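You operate a simulated robot arm through the tools that you are given. There is no shell and no other tool.

The job below is to be done with a simulated robot arm. You get a single attempt, and the scene is never put back.

## Task
Measure roller B in the gauge and stand it in the tray for its size.
Fine: leave the gauge open.

Only the result counts: the job must be done as asked and must still hold three seconds after the hand-in. Knocking over, shifting, dropping, spilling or breaking anything else fails it.

## Robot
A 7-joint arm with a two-finger gripper, fixed in place. Base frame: the origin is on the floor under the middle of its stand, x ahead of it, y to its left, z up; the work surface is at about z = 800. Lengths are in mm, angles in rad, forces in N, time in s.
With the tool pointing down near the work surface it reaches from about 340 to 720 mm from the base axis. Its first joint turns from -1.152 to 1.152 rad. Payload 2.45 kg.
The tool frame sits at the grasp point between the pads (the TCP): z along the fingers, y along the line on which they close. The tips reach 26 mm beyond it. The gripper opens to 96 mm; its body begins 69 mm behind the TCP.
Orientation is that of the tool frame in the base frame, as a unit quaternion [x, y, z, w]. With the fingers straight down and closing along the base's y, the tool's x points along the base's -x, its y along +y and its z along -z.

## Interface
- The arm moves only by the tool servo_tool. Its argument "rows" is a list of rows, each an object (a shift or turn left out is 0, a gripper value left out holds the last) with "claw": the opening, from 0 (shut) to 1 (fully open); "travel": the shift along the tool's x, y, z in mm, a list of three; "delta_rot": the turn, a rotation vector about the tool's x, y, z in rad, a list of three. In form: [{"claw": claw, "travel": [x, y, z], "delta_rot": [wx, wy, wz]}, ...]. A call has 1 to 20 rows; each row is the pose to reach, as a shift and turn from the pose commanded when the call began, along the tool's axes at that moment. A row lasts 0.2 s, in which the tool goes at most 50 mm and 0.15 rad; a call with a longer step from one row to the next is refused whole, and so is a gripper value outside its range. A pose out of reach is approached as far as the arm can. The call stops where the force on the tool passes 40 N (or 10 N more than at its start, if that is more) or the arm is blocked; 0.2 s more then pass. Each finger travels about 50 mm/s and halts on what it meets, pressing with about 40 N; the grip force reading is that of the motor and also rises with nothing between the fingers. The clock runs only during rows and for 0.2 s after the last one: add rows that repeat a pose to give the fingers time. It gives the time, the measured TCP pose, the force on the tool (base axes), the opening and the grip force at its end, in the units of the frame above (readings bear some noise), with the torque about the TCP (base axes, N m) and any sound that the robot's microphone picked up.
- Cameras (640 x 400 px; columns grow to the right, rows downward): "scene" is fixed at [181.9, -418.3, 1406.5]; the picture's right is [0.50, -0.87, 0.00], its down [-0.62, -0.35, -0.70] and it looks along [0.61, 0.35, -0.71] (base axes); focal length 366 px, centre (320, 200). "wrist" rides on the gripper at [82, 3, -98] in the tool frame; the picture's right is [-0.04, 1.00, 0.00], its down [-0.73, -0.03, -0.68] and it looks along [-0.68, -0.03, 0.73] (tool axes); focal length 256 px, centre (320, 200). There is no depth. A picture from a camera that has moved, and an enlarged one, comes with that camera's place and axes in the base frame and with its lens.
- get_image(camera): a new picture of that camera. No time passes.
- inspect(camera, box): a new picture of the part [left, top, right, bottom] of that camera's present view, enlarged. No time passes.
- job_done(): hands the job in; it is judged then, once.

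Nothing tells you positions but the pictures and the camera data. Unless the task says otherwise, let go and move clear before handing in.

The tools are called after "Request:" as a command line: name --argument value ..., lists and objects as JSON in quotes. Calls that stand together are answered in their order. servo_tool: Moves the arm, as the interface text tells. Its arguments: {"type":"object","properties":{"rows":{"type":"array"}},"required":["rows"]} The other tools are called the same way: get_image (camera) takes a picture; inspect (camera, box) takes an enlarged picture of a part of a camera's view; job_done () hands the job in.

At the start:

```text
time: 0.0
eef_pos: [437.9, -138.7, 1063.2]
orientation: [0.0, 1.0, 0.0, 0.001]
ft_force: [0.7, 0.4, 0.4]
ft_torque: [0.01, 0.01, 0.04]
finger_gap: 96.2
grip_force: 0.0
```

scene: 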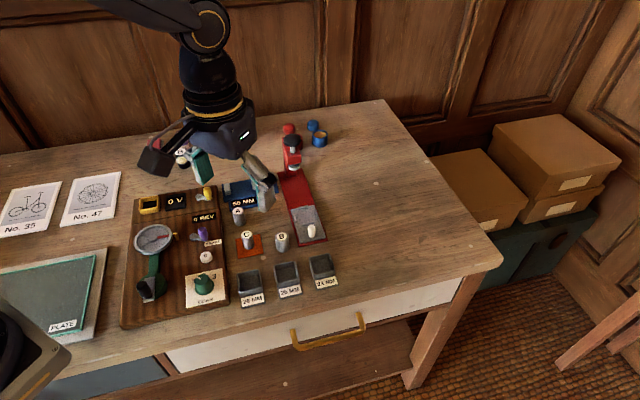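
wrist: 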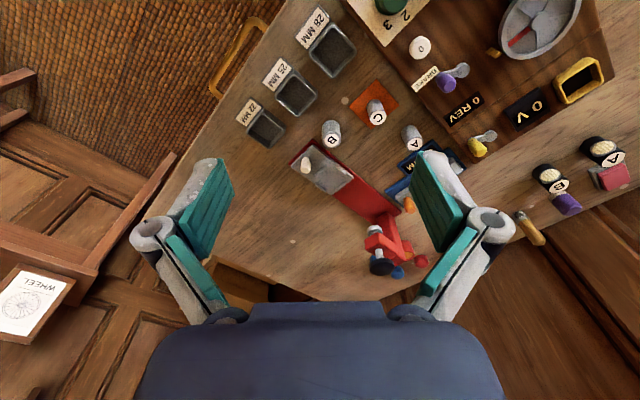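

I see a workbench with trays labelled 28/25/22 mm, rollers A, B, C, a blue gauge showing "50 MM" behind them and a red device with a platform. I'll look closer before moving.

Request:
inspect --camera "scene" --box '[200, 160, 360, 310]'

Request:
inspect --camera "wrist" --box '[220, 0, 460, 150]'

Request:
inspect --camera "wrist" --box '[280, 120, 520, 290]'

Request:
inspect --camera "scene" --box '[120, 100, 360, 250]'

```text
2.67 times, centred on (280, 235) of scene
camera zoom: at [181.9, -418.3, 1406.5], right [0.5, -0.87, 0.0], down [-0.62, -0.35, -0.7], along [0.61, 0.35, -0.71], focal length 975 px, centre (427, 107)
```

zoom: 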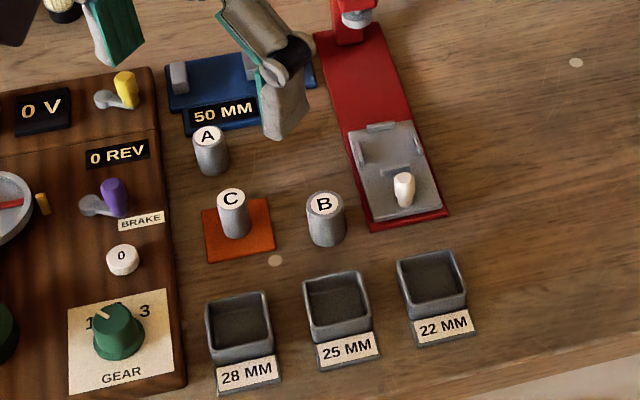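

```text
2.67 times, centred on (340, 75) of wrist
camera zoom: at [356.5, -134.5, 1162.0], right [0.04, 1.0, 0.0], down [0.73, -0.03, 0.68], along [0.68, -0.03, -0.73], focal length 683 px, centre (267, 533)
```

zoom: 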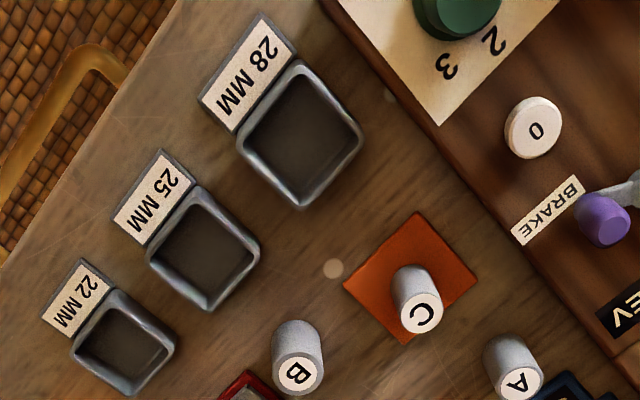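

```text
2.35 times, centred on (400, 205) of wrist
camera zoom: at [356.5, -134.5, 1162.0], right [0.04, 1.0, 0.0], down [0.73, -0.03, 0.68], along [0.68, -0.03, -0.73], focal length 602 px, centre (132, 188)
```

zoom: 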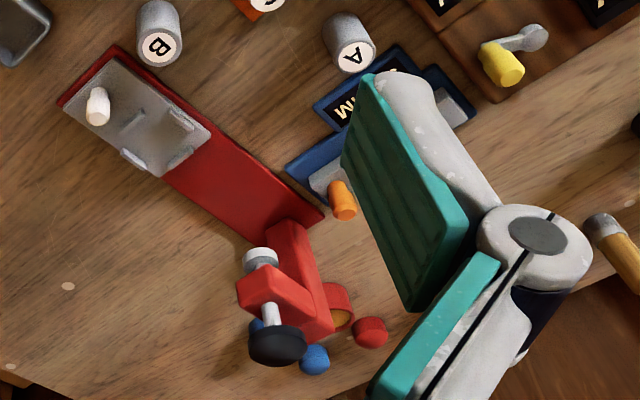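

```text
2.67 times, centred on (240, 175) of scene
camera zoom: at [181.9, -418.3, 1406.5], right [0.5, -0.87, 0.0], down [-0.62, -0.35, -0.7], along [0.61, 0.35, -0.71], focal length 975 px, centre (533, 267)
```

zoom: 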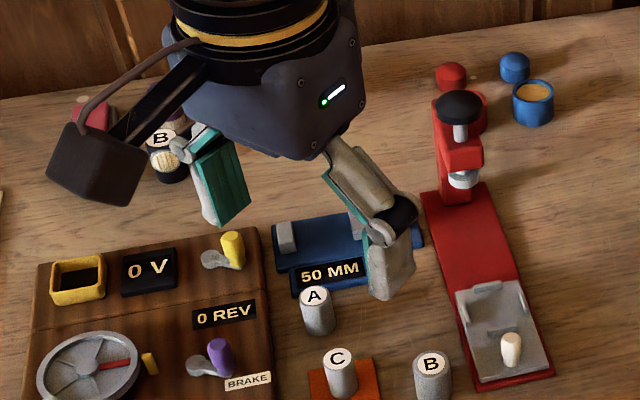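

The rollers stand about 40 mm tall. B is near (543, -122), and the blue gauge with sliding jaw is near (620, 20), partly hidden by the gripper. I'll move left to get a clear view of the gauge.

Request:
servo_tool --rows '[{"claw": 1, "travel": [0, 45, 0]}, {"travel": [0, 90, 0]}, {"travel": [0, 135, 0]}, {"travel": [0, 155, 0]}, {"travel": [0, 155, 0]}]'

Request:
get_image --camera "scene"

Request:
get_image --camera "wrist"

```text
time: 1.2
eef_pos: [437.7, 17.3, 1064.2]
orientation: [0.0, 1.0, -0.001, 0.0]
ft_force: [-0.5, 0.1, -0.2]
ft_torque: [0.0, -0.05, -0.02]
finger_gap: 95.9
grip_force: 0.1
```

```text
taken
```

scene: 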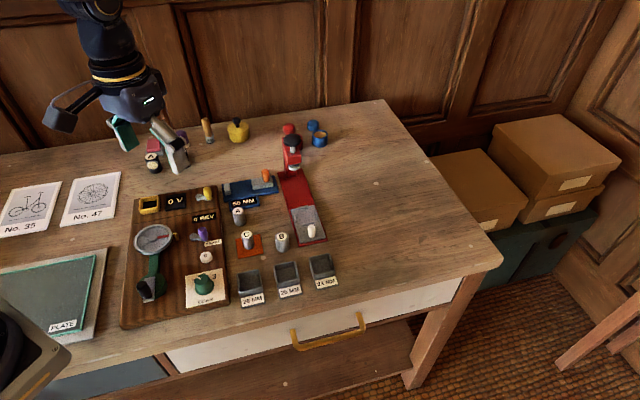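

```text
taken
camera wrist: at [355.7, 20.4, 1162.0], right [0.04, 1.0, 0.0], down [0.73, -0.03, 0.68], along [0.68, -0.03, -0.73], focal length 256 px, centre (320, 200)
```

wrist: 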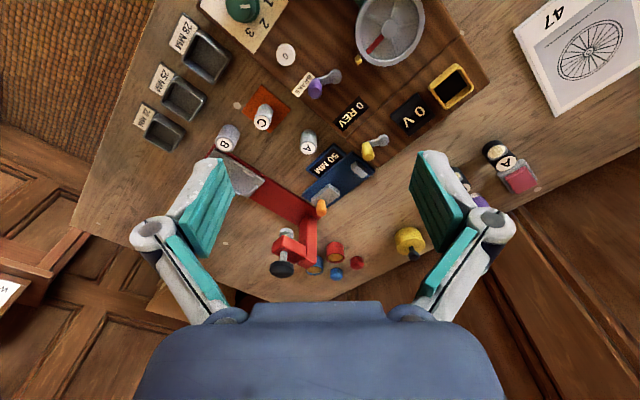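

Request:
inspect --camera "scene" --box '[205, 150, 295, 220]'

Request:
inspect --camera "wrist" --box '[280, 120, 400, 230]'

Request:
inspect --camera "scene" --box '[225, 225, 345, 310]'

```text
5.71 times, centred on (250, 185) of scene
camera zoom: at [181.9, -418.3, 1406.5], right [0.5, -0.87, 0.0], down [-0.62, -0.35, -0.7], along [0.61, 0.35, -0.71], focal length 2089 px, centre (720, 286)
```

zoom: 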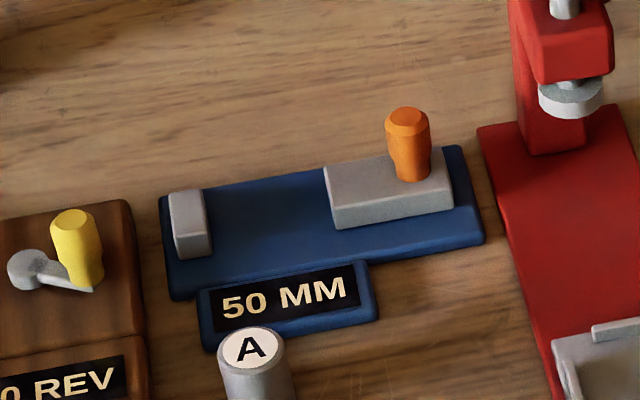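

```text
3.64 times, centred on (340, 175) of wrist
camera zoom: at [355.7, 20.4, 1162.0], right [0.04, 1.0, 0.0], down [0.73, -0.03, 0.68], along [0.68, -0.03, -0.73], focal length 931 px, centre (247, 291)
```

zoom: 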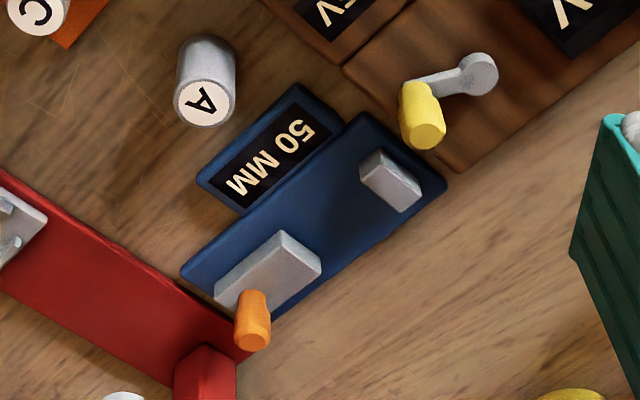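

```text
4.71 times, centred on (285, 268) of scene
camera zoom: at [181.9, -418.3, 1406.5], right [0.5, -0.87, 0.0], down [-0.62, -0.35, -0.7], along [0.61, 0.35, -0.71], focal length 1720 px, centre (485, -118)
```

zoom: 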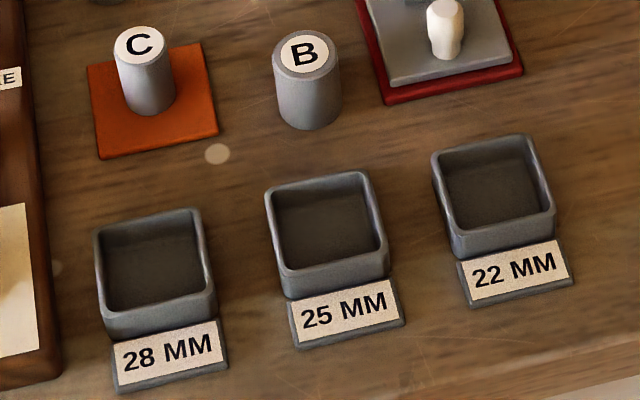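

The gauge has a fixed jaw on its left and a slider with an orange knob on its right, and it reads 50 mm while open. I'll move the wrist camera closer to get accurate geometry.

Request:
servo_tool --rows '[{"travel": [-22, 0, 35]}, {"travel": [-44, 0, 70]}, {"travel": [-66, 0, 105]}, {"travel": [-88, 0, 140]}, {"travel": [-88, 0, 140]}]'

Request:
get_image --camera "wrist"

Request:
get_image --camera "scene"

```text
time: 2.4
eef_pos: [525.5, 16.9, 923.2]
orientation: [0.001, 1.0, -0.001, 0.0]
ft_force: [0.5, -1.0, -0.2]
ft_torque: [0.01, -0.05, 0.02]
finger_gap: 96.0
grip_force: 0.2
```

```text
taken
camera wrist: at [442.9, 20.5, 1021.4], right [0.04, 1.0, 0.0], down [0.73, -0.03, 0.68], along [0.68, -0.03, -0.73], focal length 256 px, centre (320, 200)
```

wrist: 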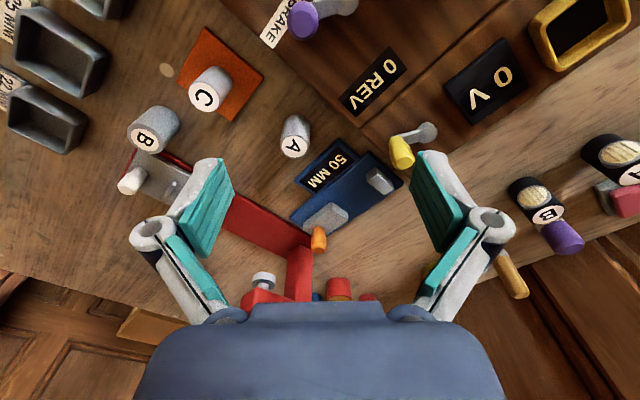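

```text
taken
```

scene: 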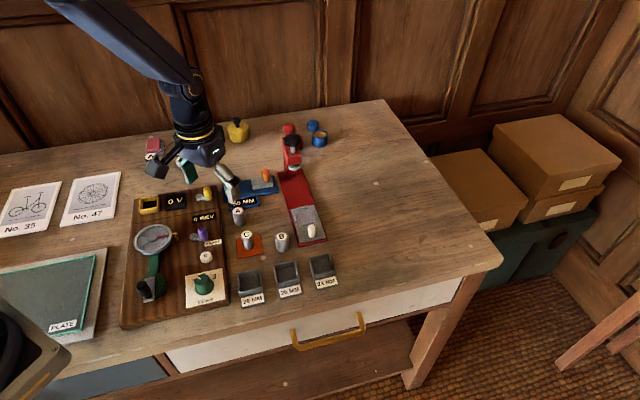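

Request:
inspect --camera "wrist" --box '[270, 100, 430, 260]'

Request:
inspect --camera "wrist" --box '[80, 40, 320, 200]'

```text
2.50 times, centred on (350, 180) of wrist
camera zoom: at [442.9, 20.5, 1021.4], right [0.04, 1.0, 0.0], down [0.73, -0.03, 0.68], along [0.68, -0.03, -0.73], focal length 640 px, centre (245, 250)
```

zoom: 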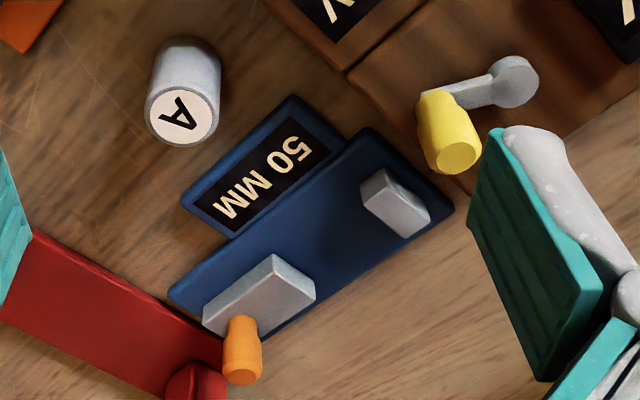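

```text
2.50 times, centred on (200, 120) of wrist
camera zoom: at [442.9, 20.5, 1021.4], right [0.04, 1.0, 0.0], down [0.73, -0.03, 0.68], along [0.68, -0.03, -0.73], focal length 640 px, centre (620, 400)
```

zoom: 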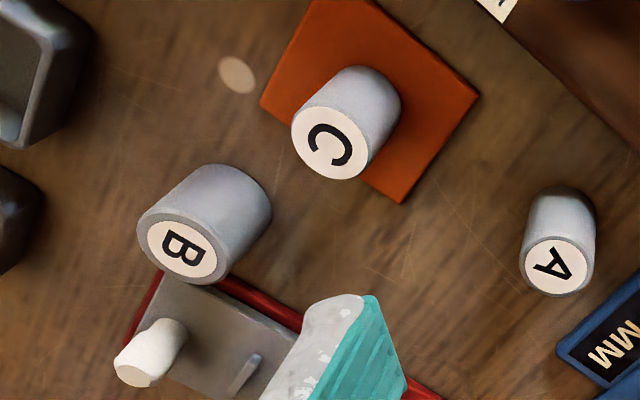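

The gauge axis runs at roughly 45°, with the gap centre near (637, 57). I'll zoom in for sharper jaw edges.

Request:
inspect --camera "wrist" --box '[330, 140, 410, 200]'

Request:
inspect --camera "wrist" --box '[280, 190, 360, 260]'

Request:
inspect --camera "wrist" --box '[110, 90, 210, 160]'

```text
6.67 times, centred on (370, 170) of wrist
camera zoom: at [442.9, 20.5, 1021.4], right [0.04, 1.0, 0.0], down [0.73, -0.03, 0.68], along [0.68, -0.03, -0.73], focal length 1707 px, centre (-13, 400)
```

zoom: 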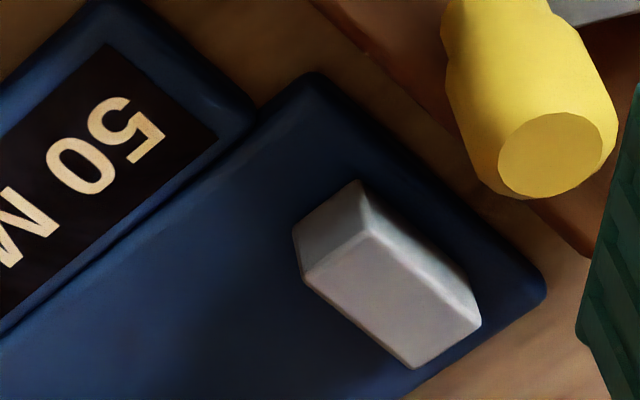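

```text
5.71 times, centred on (320, 225) of wrist
camera zoom: at [442.9, 20.5, 1021.4], right [0.04, 1.0, 0.0], down [0.73, -0.03, 0.68], along [0.68, -0.03, -0.73], focal length 1463 px, centre (320, 57)
```

zoom: 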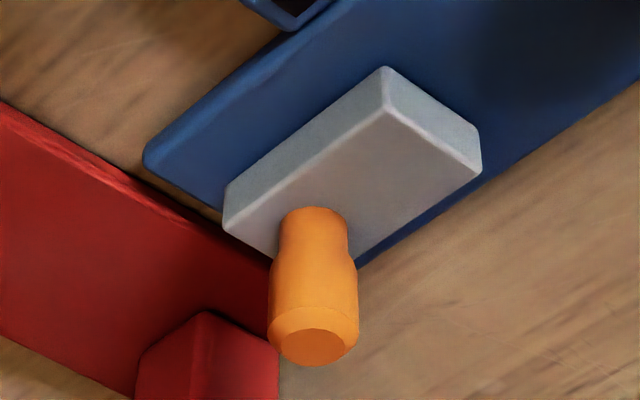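

```text
5.71 times, centred on (160, 125) of wrist
camera zoom: at [442.9, 20.5, 1021.4], right [0.04, 1.0, 0.0], down [0.73, -0.03, 0.68], along [0.68, -0.03, -0.73], focal length 1463 px, centre (1234, 629)
```

zoom: 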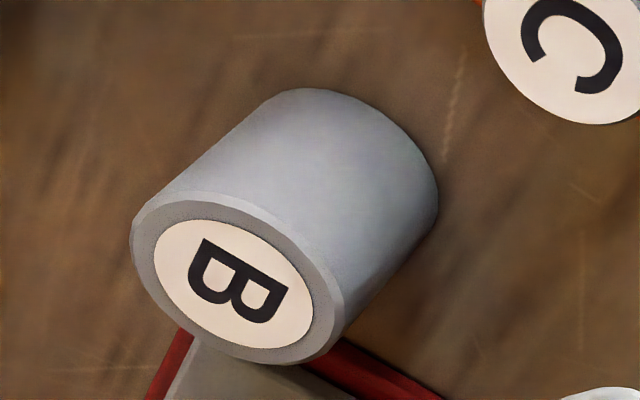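

B appears to be near (542, -126), the gap centre near (636, 54) and the orange knob near (682, 9). Next I'll go above B with the tool yawed 45°, so the fingers close parallel to the red plate edge, and half close the gripper.

Request:
servo_tool --rows '[{"claw": 0.9, "travel": [-3, -24, 0], "delta_rot": [0, 0, 0.131]}, {"claw": 0.8, "travel": [-6, -48, 0], "delta_rot": [0, 0, 0.262]}, {"claw": 0.7, "travel": [-9, -72, 0], "delta_rot": [0, 0, 0.393]}, {"claw": 0.6, "travel": [-12, -96, 0], "delta_rot": [0, 0, 0.524]}, {"claw": 0.55, "travel": [-15, -120, 0], "delta_rot": [0, 0, 0.655]}, {"claw": 0.52, "travel": [-17, -143.5, 0], "delta_rot": [0, 0, 0.785]}, {"claw": 0.52, "travel": [-17, -143.5, 0], "delta_rot": [0, 0, 0.785]}, {"claw": 0.52, "travel": [-17, -143.5, 0], "delta_rot": [0, 0, 0.785]}]'

Request:
get_image --camera "wrist"

Request:
get_image --camera "scene"

```text
time: 4.2
eef_pos: [543.6, -128.2, 924.7]
orientation: [0.383, 0.924, 0.0, 0.0]
ft_force: [-0.3, -0.4, 0.5]
ft_torque: [0.03, 0.02, 0.02]
finger_gap: 50.1
grip_force: 0.0
```

```text
taken
camera wrist: at [487.7, -67.6, 1022.5], right [0.74, 0.68, 0.0], down [0.5, -0.54, 0.68], along [0.46, -0.5, -0.73], focal length 256 px, centre (320, 200)
```

wrist: 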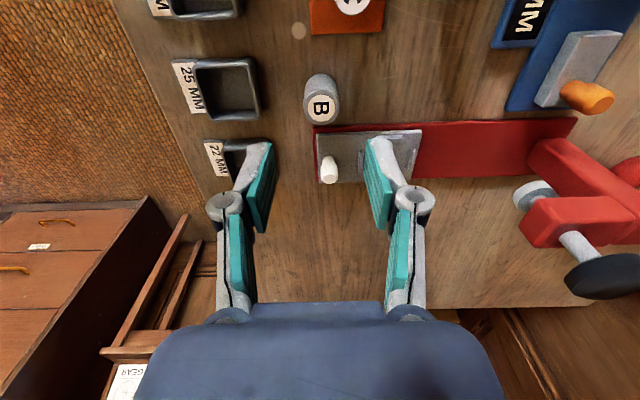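

```text
taken
```

scene: 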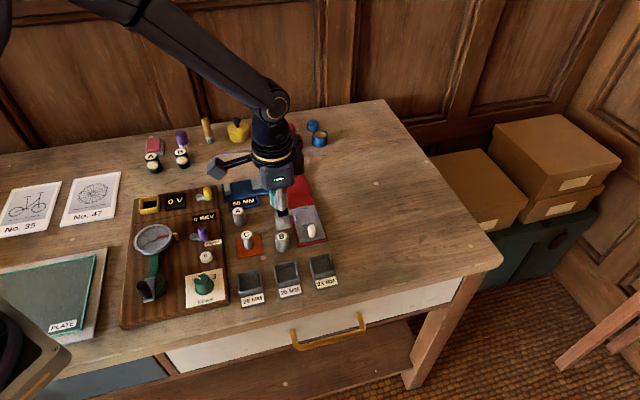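

Request:
inspect --camera "wrist" --box '[280, 60, 360, 130]'

Request:
inspect --camera "wrist" --box '[150, 0, 310, 180]'

Request:
inspect --camera "wrist" --box '[480, 80, 640, 310]'

```text
5.71 times, centred on (320, 95) of wrist
camera zoom: at [487.7, -67.6, 1022.5], right [0.74, 0.68, 0.0], down [0.5, -0.54, 0.68], along [0.46, -0.5, -0.73], focal length 1463 px, centre (320, 800)
```

zoom: 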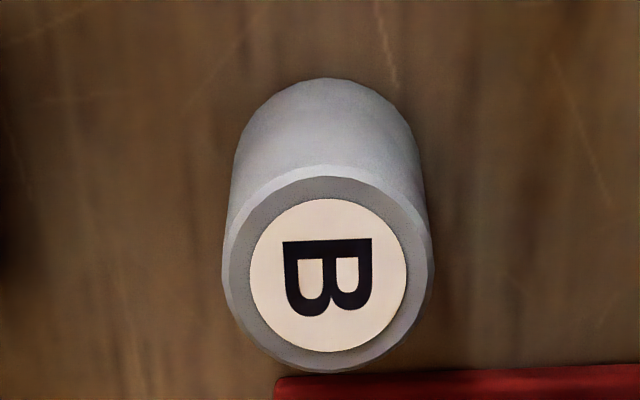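

```text
2.22 times, centred on (230, 90) of wrist
camera zoom: at [487.7, -67.6, 1022.5], right [0.74, 0.68, 0.0], down [0.5, -0.54, 0.68], along [0.46, -0.5, -0.73], focal length 569 px, centre (520, 444)
```

zoom: 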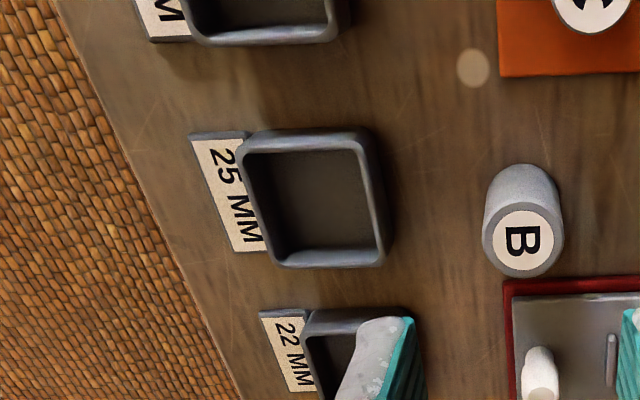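

```text
1.74 times, centred on (560, 195) of wrist
camera zoom: at [487.7, -67.6, 1022.5], right [0.74, 0.68, 0.0], down [0.5, -0.54, 0.68], along [0.46, -0.5, -0.73], focal length 445 px, centre (-97, 209)
```

zoom: 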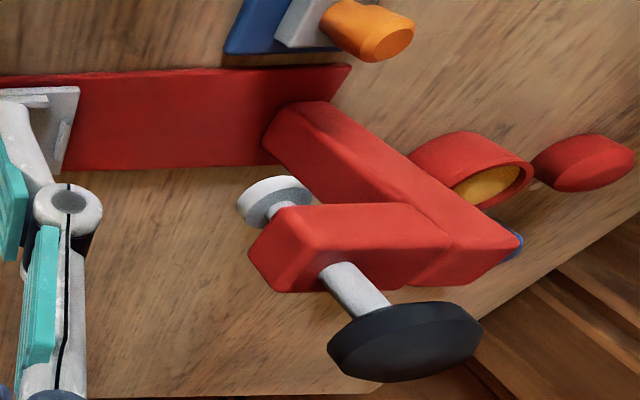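

B looks about 27–28 mm in diameter and 40 mm tall, slightly offset from the TCP. I'll correct the offset and descend so the tips come to about 19 mm above the table.

Request:
servo_tool --rows '[{"claw": 0.52, "travel": [2, 0.5, 20]}, {"travel": [4, 1, 40]}, {"travel": [4, 1, 60]}, {"travel": [4, 1, 72]}, {"travel": [4, 1, 79.5]}, {"travel": [4, 1, 79.5]}]'

Request:
get_image --camera "wrist"

Request:
inspect --camera "scene" --box '[220, 180, 350, 270]'

```text
time: 5.6
eef_pos: [540.1, -122.8, 846.5]
orientation: [0.383, 0.924, 0.0, 0.0]
ft_force: [0.4, -0.6, -0.4]
ft_torque: [0.01, -0.02, 0.0]
finger_gap: 49.7
grip_force: 0.0
```

```text
taken
camera wrist: at [484.9, -62.8, 943.2], right [0.73, 0.68, 0.0], down [0.5, -0.54, 0.68], along [0.46, -0.5, -0.73], focal length 256 px, centre (320, 200)
```

wrist: 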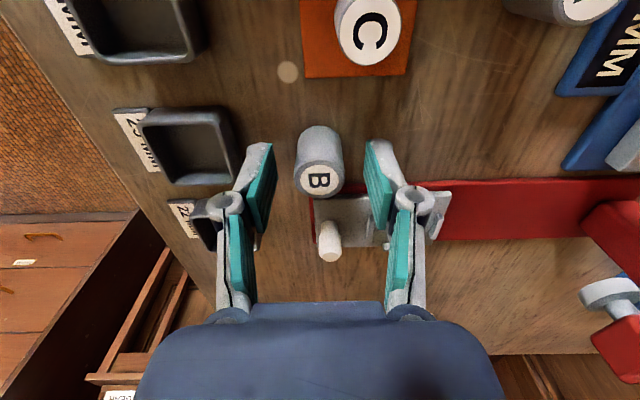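

```text
4.44 times, centred on (285, 225) of scene
camera zoom: at [181.9, -418.3, 1406.5], right [0.5, -0.87, 0.0], down [-0.62, -0.35, -0.7], along [0.61, 0.35, -0.71], focal length 1625 px, centre (476, 89)
```

zoom: 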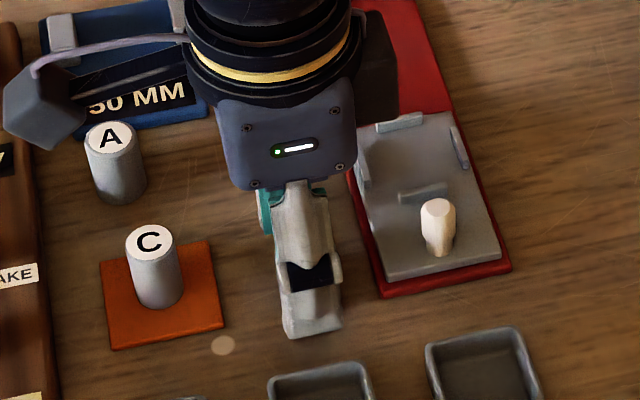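

Request:
inspect --camera "wrist" --box '[230, 110, 410, 220]'

```text
3.56 times, centred on (320, 165) of wrist
camera zoom: at [484.9, -62.8, 943.2], right [0.73, 0.68, 0.0], down [0.5, -0.54, 0.68], along [0.46, -0.5, -0.73], focal length 910 px, centre (320, 324)
```

zoom: 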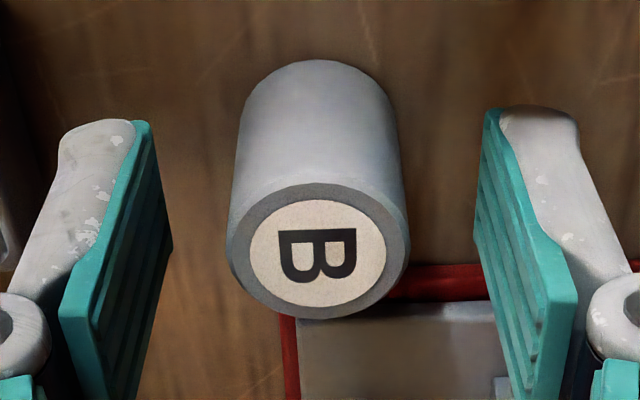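

B is centred between the pads to within about 1.5 mm. Closing the gripper on it now.

Request:
servo_tool --rows '[{"claw": 0.4}, {"claw": 0.2}, {"claw": 0.1}, {"claw": 0.1}, {"claw": 0.1}]'

Request:
inspect --camera "wrist" --box '[230, 110, 410, 220]'

```text
time: 6.8
eef_pos: [539.6, -122.3, 844.0]
orientation: [0.383, 0.924, 0.0, -0.001]
ft_force: [-0.4, -1.1, 0.1]
ft_torque: [0.0, -0.02, -0.01]
finger_gap: 27.0
grip_force: 40.3
```

```text
3.56 times, centred on (320, 165) of wrist
camera zoom: at [484.8, -62.8, 943.3], right [0.73, 0.68, 0.0], down [0.5, -0.54, 0.68], along [0.46, -0.5, -0.73], focal length 910 px, centre (320, 324)
```

zoom: 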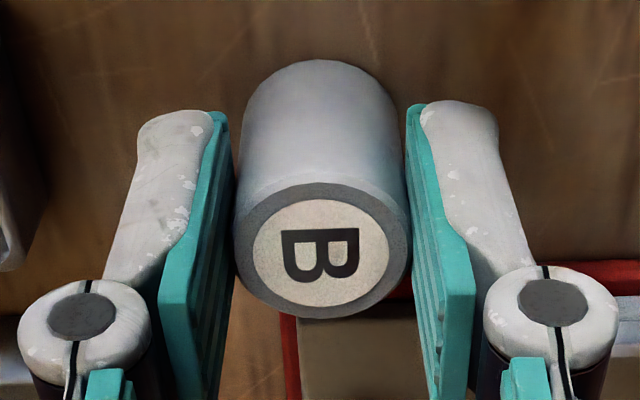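

B is gripped, and the gap reads about 27 mm, so the gauge will have to decide its size. I'll lift straight up.

Request:
servo_tool --rows '[{"claw": 0.1, "travel": [0, 0, -10]}, {"travel": [0, 0, -30]}, {"travel": [0, 0, -55]}, {"travel": [0, 0, -80]}, {"travel": [0, 0, -100]}, {"travel": [0, 0, -100]}]'

Request:
get_image --camera "wrist"

Request:
get_image --camera "scene"

```text
time: 8.2
eef_pos: [541.9, -121.7, 945.6]
orientation: [0.382, 0.924, 0.0, -0.001]
ft_force: [-1.0, 0.4, -1.8]
ft_torque: [-0.01, 0.0, -0.02]
finger_gap: 27.0
grip_force: 39.7
```

```text
taken
camera wrist: at [486.8, -61.8, 1043.8], right [0.74, 0.68, 0.0], down [0.5, -0.54, 0.68], along [0.46, -0.5, -0.73], focal length 256 px, centre (320, 200)
```

wrist: 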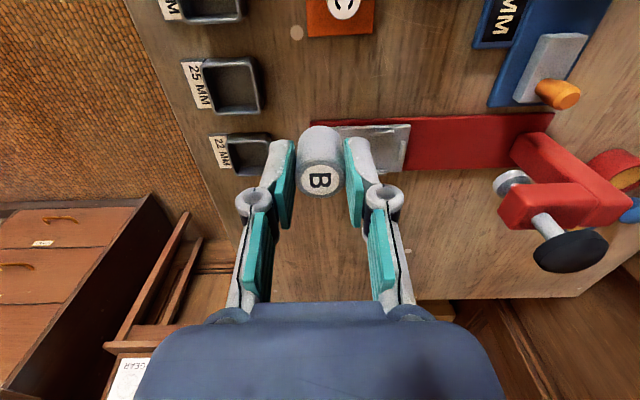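

```text
taken
```

scene: 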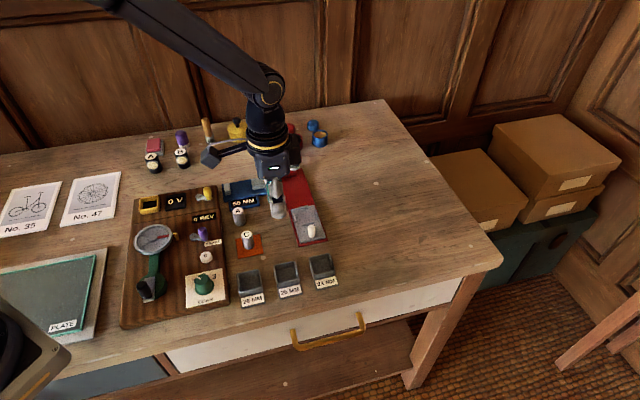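

B is held firmly. I'll move above the gauge gap at a safe height and look.

Request:
servo_tool --rows '[{"claw": 0.1, "travel": [12, 38, 0]}, {"travel": [24, 76, 0]}, {"travel": [36, 114, 0]}, {"travel": [49, 152, 0]}, {"travel": [61, 190, 0]}, {"travel": [61, 190, 0]}, {"travel": [61, 190, 0]}]'

Request:
get_image --camera "wrist"

Request:
inspect --camera "scene" --box '[180, 100, 340, 240]'

```text
time: 9.8
eef_pos: [632.3, 55.5, 942.8]
orientation: [0.383, 0.924, 0.0, -0.001]
ft_force: [-0.4, 0.5, -1.3]
ft_torque: [0.01, 0.01, 0.01]
finger_gap: 27.0
grip_force: 40.1
```

```text
taken
camera wrist: at [578.2, 115.8, 1041.5], right [0.73, 0.68, 0.0], down [0.5, -0.54, 0.68], along [0.46, -0.5, -0.73], focal length 256 px, centre (320, 200)
```

wrist: 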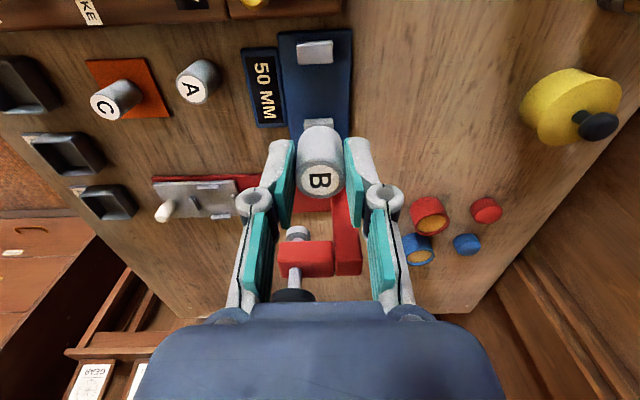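

```text
2.86 times, centred on (260, 170) of scene
camera zoom: at [182.0, -418.3, 1406.5], right [0.5, -0.87, 0.0], down [-0.62, -0.35, -0.7], along [0.61, 0.35, -0.71], focal length 1044 px, centre (491, 286)
```

zoom: 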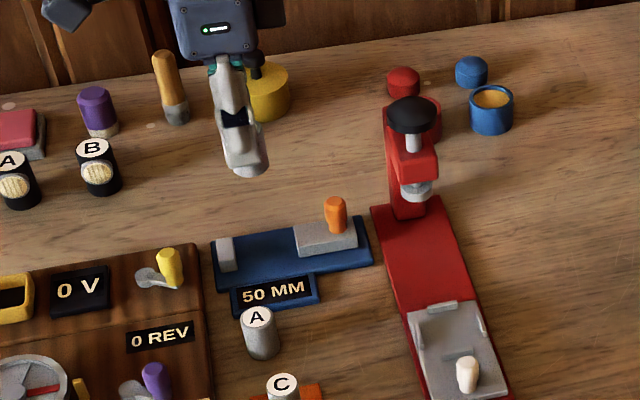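

Request:
inspect --camera "wrist" --box '[230, 20, 390, 150]'

```text
3.08 times, centred on (310, 85) of wrist
camera zoom: at [578.2, 115.8, 1041.5], right [0.73, 0.68, 0.0], down [0.5, -0.54, 0.68], along [0.46, -0.5, -0.73], focal length 788 px, centre (351, 554)
```

zoom: 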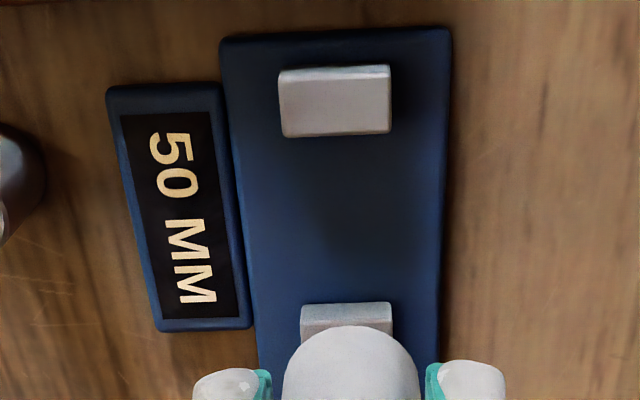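

Viewed along its axis, the gap centre is about 3 mm toward the slider and 2 mm to the side of the TCP. I'll adjust for that and lower B to just above the gauge plate.

Request:
servo_tool --rows '[{"claw": 0.1, "travel": [0.5, -1, 20]}, {"travel": [1, -2, 45]}, {"travel": [1, -2, 65]}, {"travel": [1, -2, 78]}, {"travel": [1, -2, 86]}, {"travel": [1, -2, 86]}]'

Request:
get_image --camera "wrist"

Request:
inspect --camera "scene" --box '[200, 140, 310, 220]'

```text
time: 11.2
eef_pos: [630.1, 52.9, 856.6]
orientation: [0.383, 0.924, 0.0, 0.001]
ft_force: [0.2, -0.5, -1.8]
ft_torque: [0.03, 0.02, 0.02]
finger_gap: 27.2
grip_force: 40.3
```

```text
taken
camera wrist: at [574.9, 112.6, 955.5], right [0.74, 0.68, 0.0], down [0.5, -0.54, 0.68], along [0.46, -0.5, -0.73], focal length 256 px, centre (320, 200)
```

wrist: 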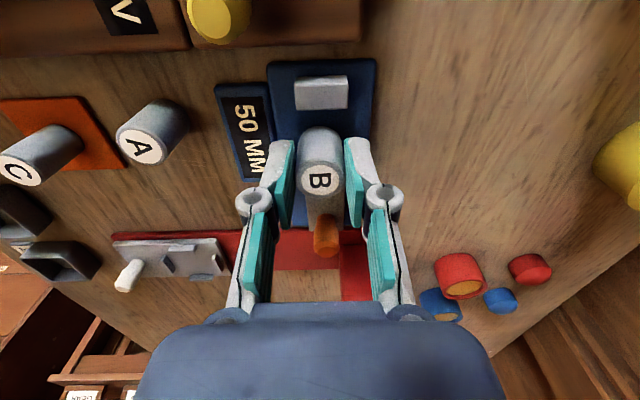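

```text
5.00 times, centred on (255, 180) of scene
camera zoom: at [181.9, -418.3, 1406.5], right [0.5, -0.87, 0.0], down [-0.62, -0.35, -0.7], along [0.61, 0.35, -0.71], focal length 1828 px, centre (645, 300)
```

zoom: 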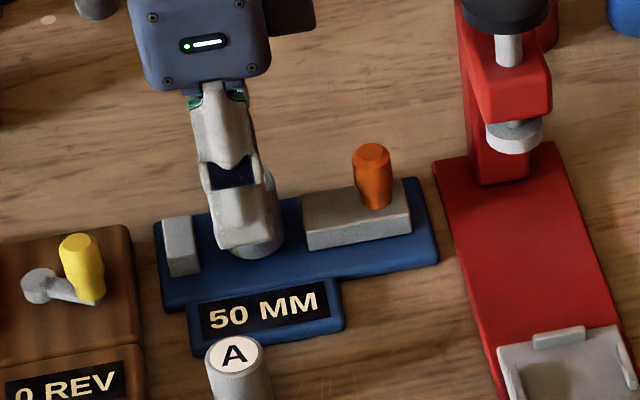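

Request:
inspect --camera "wrist" --box '[240, 50, 400, 270]'

```text
1.82 times, centred on (320, 160) of wrist
camera zoom: at [574.9, 112.6, 955.5], right [0.74, 0.68, 0.0], down [0.5, -0.54, 0.68], along [0.46, -0.5, -0.73], focal length 465 px, centre (320, 273)
```

zoom: 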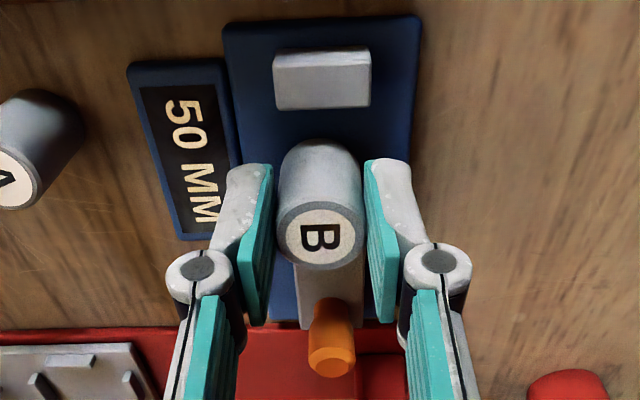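

B is centred over the gap and still about 3–5 mm above the plate. I'll lower it in small steps.

Request:
servo_tool --rows '[{"claw": 0.1, "travel": [0, 0, 1]}, {"travel": [0, 0, 2]}, {"travel": [0, 0, 3]}, {"travel": [0, 0, 3]}]'

Request:
inspect --camera "scene" --box '[220, 160, 280, 210]'

```text
time: 12.2
eef_pos: [630.7, 53.2, 854.7]
orientation: [0.383, 0.924, -0.001, 0.0]
ft_force: [0.7, -0.5, -1.5]
ft_torque: [-0.01, 0.01, 0.01]
finger_gap: 27.0
grip_force: 39.8
```

```text
8.00 times, centred on (250, 185) of scene
camera zoom: at [181.9, -418.3, 1406.5], right [0.5, -0.87, 0.0], down [-0.62, -0.35, -0.7], along [0.61, 0.35, -0.71], focal length 2924 px, centre (880, 320)
```

zoom: 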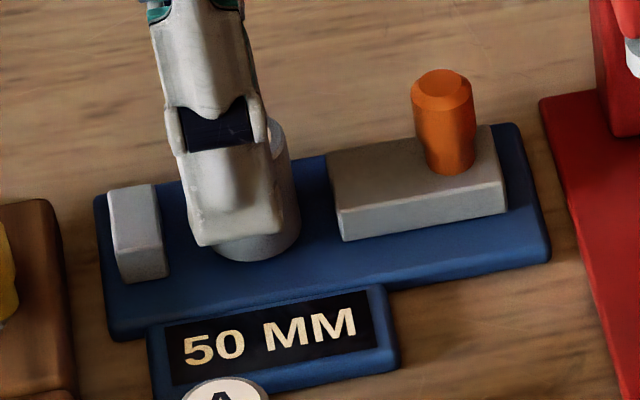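

Request:
servo_tool --rows '[{"claw": 0.1, "travel": [0, 0, 0.7]}, {"travel": [0, 0, 1.4]}, {"travel": [0, 0, 2]}, {"travel": [0, 0, 2]}]'

```text
time: 13.2
eef_pos: [629.9, 53.1, 853.1]
orientation: [0.383, 0.924, -0.001, 0.0]
ft_force: [0.3, 0.9, -1.7]
ft_torque: [0.0, -0.02, -0.02]
finger_gap: 27.0
grip_force: 39.7
```

Request:
servo_tool --rows '[{"claw": 0.1, "travel": [0, 0, 0.5]}, {"travel": [0, 0, 1]}, {"travel": [0, 0, 1.5]}, {"travel": [0, 0, 1.5]}]'

Request:
inspect --camera "scene" --box '[220, 160, 280, 210]'

```text
time: 14.2
eef_pos: [629.6, 53.8, 853.2]
orientation: [0.382, 0.924, 0.001, 0.001]
ft_force: [-6.9, 0.2, 20.7]
ft_torque: [-0.02, 0.25, 0.01]
finger_gap: 27.0
grip_force: 40.2
```

```text
8.00 times, centred on (250, 185) of scene
camera zoom: at [181.3, -418.4, 1406.5], right [0.5, -0.87, 0.0], down [-0.62, -0.35, -0.7], along [0.61, 0.35, -0.71], focal length 2924 px, centre (880, 320)
```

zoom: 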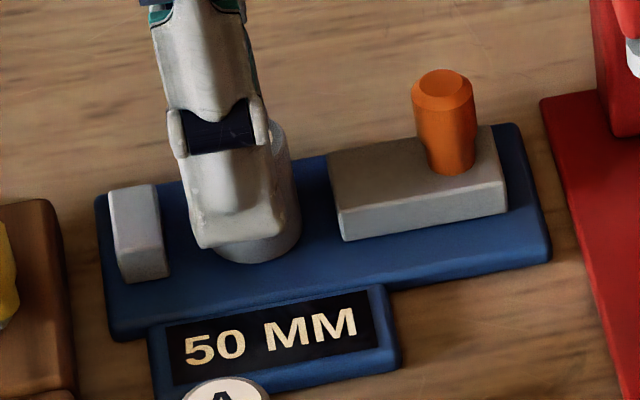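

B is touching the plate, with about 20 N upward force. I'll back off slightly, release with a small opening, then rise straight up.

Request:
servo_tool --rows '[{"claw": 0.1, "travel": [0, 0, -0.6]}, {"claw": 0.1, "travel": [0, 0, -0.6]}, {"claw": 0.3, "travel": [0, 0, -0.6]}, {"claw": 0.4, "travel": [0, 0, -0.6]}, {"claw": 0.46, "travel": [0, 0, -0.6]}, {"claw": 0.46, "travel": [0, 0, -0.6]}]'

Request:
get_image --camera "wrist"

Request:
inspect --camera "scene" --box '[220, 160, 280, 210]'

```text
time: 15.6
eef_pos: [630.0, 53.5, 851.9]
orientation: [0.383, 0.924, 0.001, 0.0]
ft_force: [0.7, -0.1, 1.2]
ft_torque: [-0.02, -0.01, -0.03]
finger_gap: 44.1
grip_force: 0.0
```

```text
taken
camera wrist: at [574.4, 114.0, 950.4], right [0.73, 0.68, 0.0], down [0.5, -0.54, 0.68], along [0.46, -0.5, -0.73], focal length 256 px, centre (320, 200)
```

wrist: 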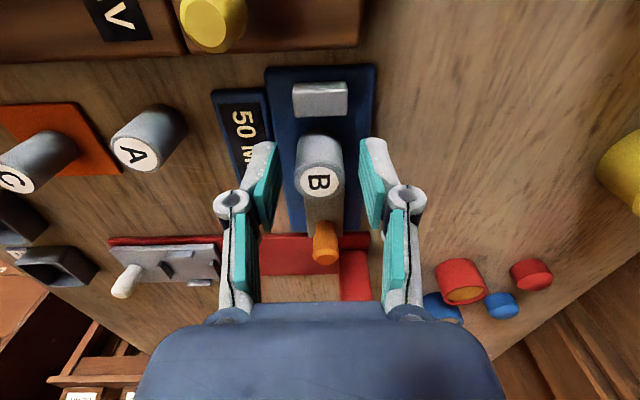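

```text
8.00 times, centred on (250, 185) of scene
camera zoom: at [181.9, -418.3, 1406.5], right [0.5, -0.87, 0.0], down [-0.62, -0.35, -0.7], along [0.61, 0.35, -0.71], focal length 2924 px, centre (880, 320)
```

zoom: 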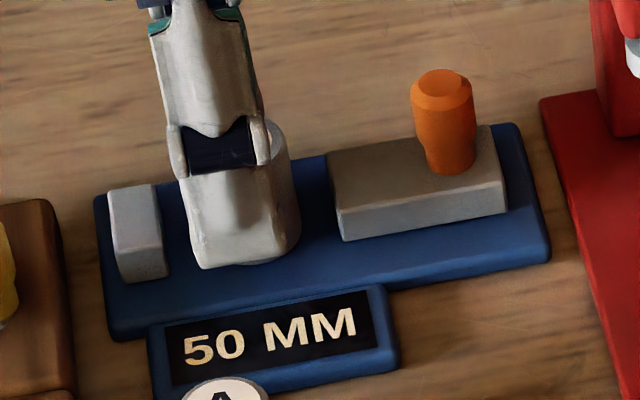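

B stands on the plate with the fingers clear of it. I'll rise straight up.

Request:
servo_tool --rows '[{"claw": 0.46, "travel": [0, 0, -15]}, {"travel": [0, 0, -40]}, {"travel": [0, 0, -70]}, {"travel": [0, 0, -90]}, {"travel": [0, 0, -90]}]'

Request:
get_image --camera "wrist"

Request:
inspect --camera "scene" --box '[205, 90, 345, 220]'

```text
time: 16.8
eef_pos: [630.1, 53.8, 942.0]
orientation: [0.383, 0.924, 0.001, 0.0]
ft_force: [0.6, -0.1, 0.1]
ft_torque: [0.0, 0.0, 0.01]
finger_gap: 44.2
grip_force: 0.1
```

```text
taken
camera wrist: at [574.4, 113.6, 1040.4], right [0.73, 0.68, 0.0], down [0.5, -0.54, 0.68], along [0.46, -0.5, -0.73], focal length 256 px, centre (320, 200)
```

wrist: 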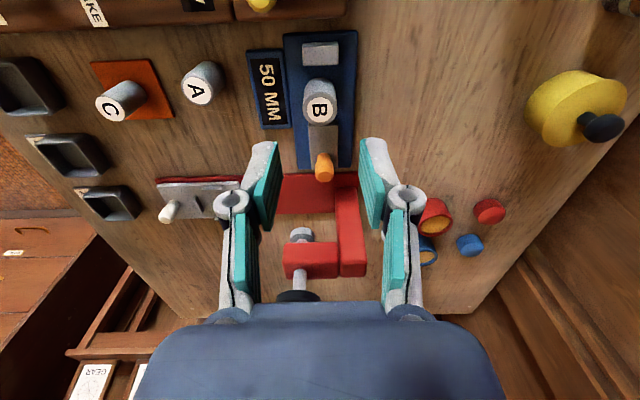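

```text
3.08 times, centred on (275, 155) of scene
camera zoom: at [181.9, -418.3, 1406.5], right [0.5, -0.87, 0.0], down [-0.62, -0.35, -0.7], along [0.61, 0.35, -0.71], focal length 1125 px, centre (458, 338)
```

zoom: 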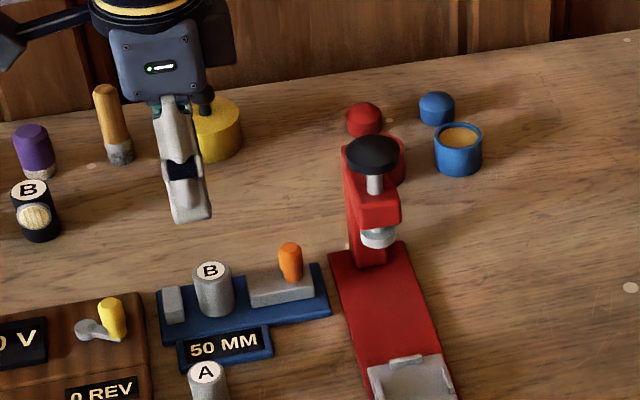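

Request:
inspect --camera "wrist" --box '[250, 20, 390, 310]'

Request:
inspect --camera "wrist" --box '[280, 80, 360, 190]'

Request:
inspect --camera "scene" --box '[225, 120, 325, 200]'

```text
1.38 times, centred on (320, 165) of wrist
camera zoom: at [574.4, 113.6, 1040.4], right [0.73, 0.68, 0.0], down [0.5, -0.54, 0.68], along [0.46, -0.5, -0.73], focal length 353 px, centre (320, 248)
```

zoom: 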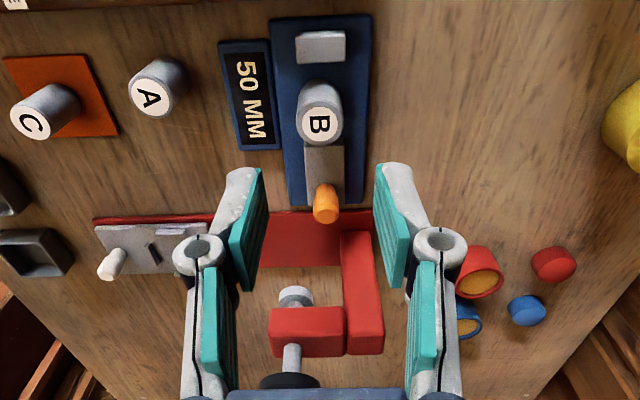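

```text
3.64 times, centred on (320, 135) of wrist
camera zoom: at [574.4, 113.6, 1040.4], right [0.73, 0.68, 0.0], down [0.5, -0.54, 0.68], along [0.46, -0.5, -0.73], focal length 931 px, centre (320, 436)
```

zoom: 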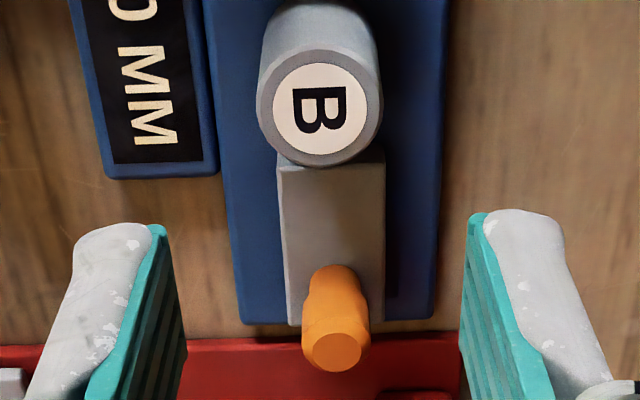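

```text
5.00 times, centred on (275, 160) of scene
camera zoom: at [181.9, -418.3, 1406.5], right [0.5, -0.87, 0.0], down [-0.62, -0.35, -0.7], along [0.61, 0.35, -0.71], focal length 1828 px, centre (545, 400)
```

zoom: 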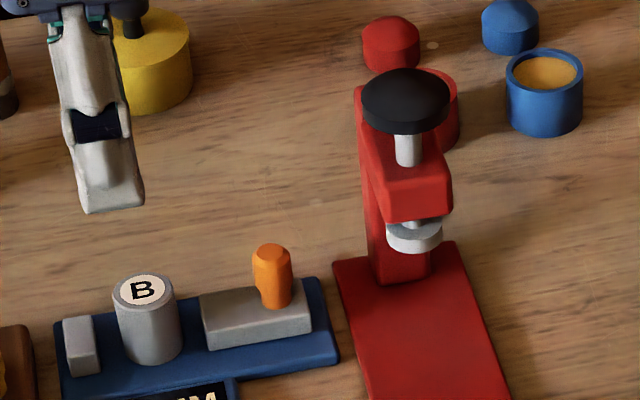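

The knob is centred near (677, 8) with its top at about z = 849, and the press head lies beyond it. I'll tilt the tool 20° away from the press for clearance and move above the knob.

Request:
servo_tool --rows '[{"claw": 0.46, "travel": [-15, 0.3, 0], "delta_rot": [0, -0.0875, 0]}, {"travel": [-30, 0.6, 0], "delta_rot": [0, -0.175, 0]}, {"travel": [-45, 0.9, 5], "delta_rot": [0, -0.2625, 0]}, {"travel": [-60, 1.2, 15], "delta_rot": [0, -0.35, 0]}, {"travel": [-60, 1.2, 20], "delta_rot": [0, -0.35, 0]}, {"travel": [-60, 1.2, 20], "delta_rot": [0, -0.35, 0]}]'

Request:
get_image --camera "wrist"

Request:
inspect --camera "scene" --box '[185, 70, 345, 220]'

```text
time: 18.2
eef_pos: [673.6, 12.8, 922.3]
orientation: [0.377, 0.91, -0.067, 0.161]
ft_force: [-0.1, -0.1, -0.5]
ft_torque: [-0.03, -0.04, 0.03]
finger_gap: 44.1
grip_force: 0.1
```

```text
taken
camera wrist: at [597.2, 92.7, 986.9], right [0.73, 0.68, 0.01], down [0.3, -0.34, 0.89], along [0.61, -0.65, -0.46], focal length 256 px, centre (320, 200)
```

wrist: 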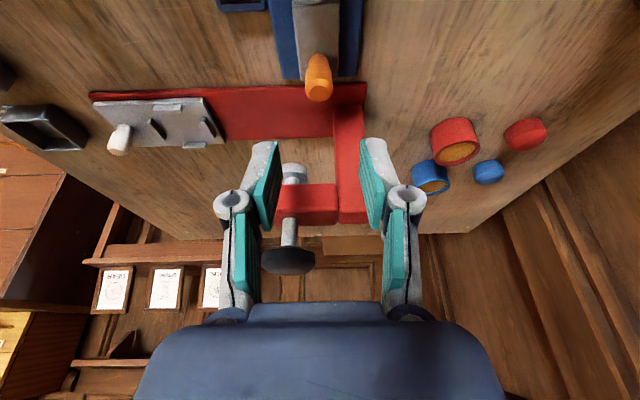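

```text
2.67 times, centred on (265, 145) of scene
camera zoom: at [181.9, -418.3, 1406.5], right [0.5, -0.87, 0.0], down [-0.62, -0.35, -0.7], along [0.61, 0.35, -0.71], focal length 975 px, centre (467, 347)
```

zoom: 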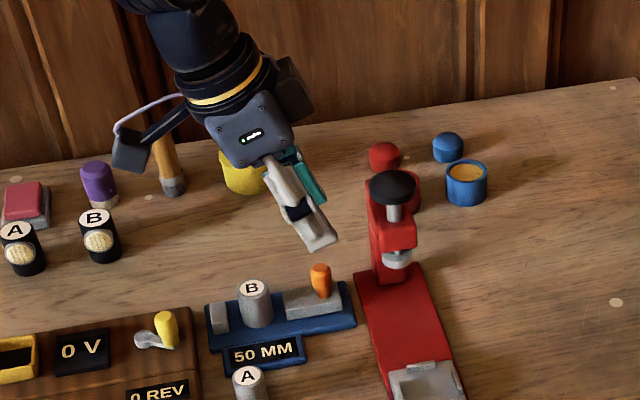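

The tilt direction is right and the knob is centred between the fingers. I'll descend part way and check.

Request:
servo_tool --rows '[{"claw": 0.46, "travel": [5.1, 0, 14.1]}, {"travel": [10.3, 0, 28.2]}, {"travel": [13.7, 0, 37.6]}, {"travel": [13.7, 0, 37.6]}]'

Request:
get_image --camera "wrist"

Request:
inspect --camera "scene" --box '[205, 90, 325, 210]'

```text
time: 19.2
eef_pos: [673.9, 12.8, 883.9]
orientation: [0.377, 0.91, -0.067, 0.161]
ft_force: [0.2, -0.7, 0.1]
ft_torque: [0.01, 0.05, -0.01]
finger_gap: 43.9
grip_force: 0.0
```

```text
taken
camera wrist: at [598.1, 92.8, 947.6], right [0.73, 0.68, 0.01], down [0.3, -0.34, 0.89], along [0.61, -0.65, -0.46], focal length 256 px, centre (320, 200)
```

wrist: 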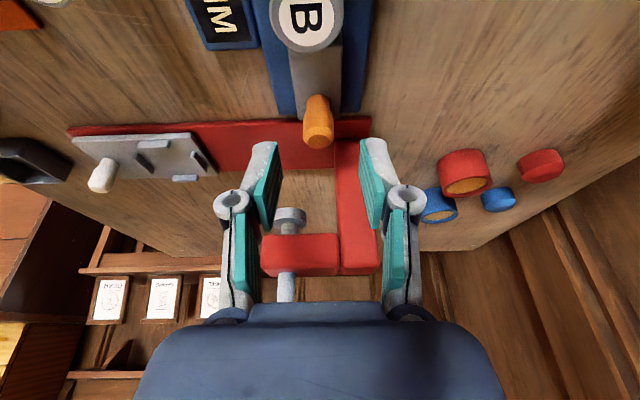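

```text
3.33 times, centred on (265, 150) of scene
camera zoom: at [181.9, -418.3, 1406.5], right [0.5, -0.87, 0.0], down [-0.62, -0.35, -0.7], along [0.61, 0.35, -0.71], focal length 1218 px, centre (503, 367)
```

zoom: 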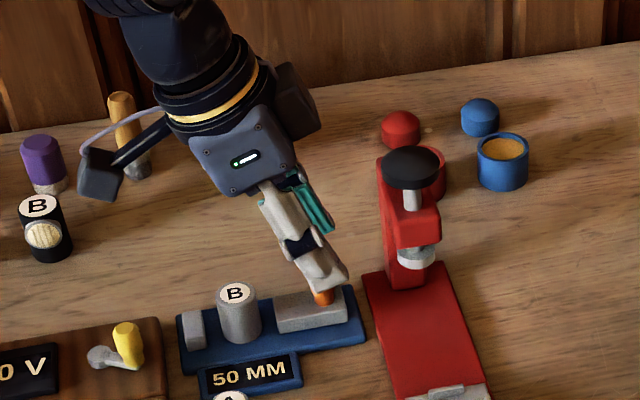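

There is plenty of clearance to the press. Continuing down to grip height.

Request:
servo_tool --rows '[{"claw": 0.46, "travel": [3.4, 0, 9.4]}, {"travel": [6.9, 0, 18.8]}, {"travel": [9, 0, 24.5]}, {"travel": [10.1, 0, 27.7]}, {"travel": [10.1, 0, 27.7]}]'

Request:
get_image --camera "wrist"

Request:
inspect --camera "scene" --box '[215, 110, 305, 210]'

```text
time: 20.4
eef_pos: [674.0, 12.8, 852.7]
orientation: [0.376, 0.91, -0.067, 0.162]
ft_force: [-0.2, 0.1, -0.1]
ft_torque: [-0.02, 0.01, 0.01]
finger_gap: 44.2
grip_force: 0.1
```

```text
taken
camera wrist: at [598.7, 92.5, 917.3], right [0.73, 0.68, 0.01], down [0.3, -0.34, 0.89], along [0.61, -0.65, -0.46], focal length 256 px, centre (320, 200)
```

wrist: 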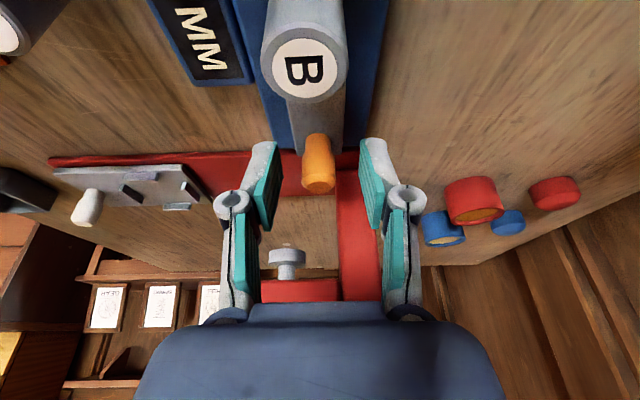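

```text
4.00 times, centred on (260, 160) of scene
camera zoom: at [181.9, -418.3, 1406.5], right [0.5, -0.87, 0.0], down [-0.62, -0.35, -0.7], along [0.61, 0.35, -0.71], focal length 1462 px, centre (560, 360)
```

zoom: 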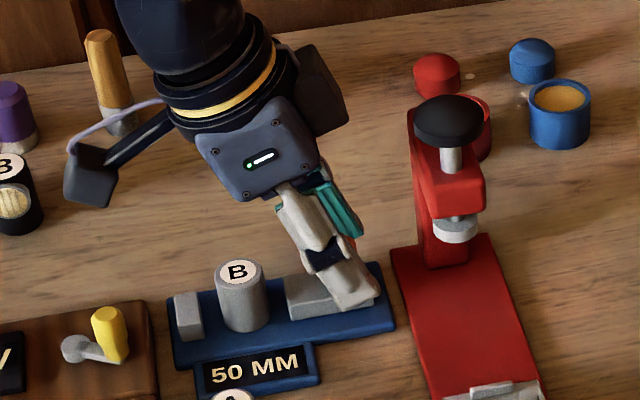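

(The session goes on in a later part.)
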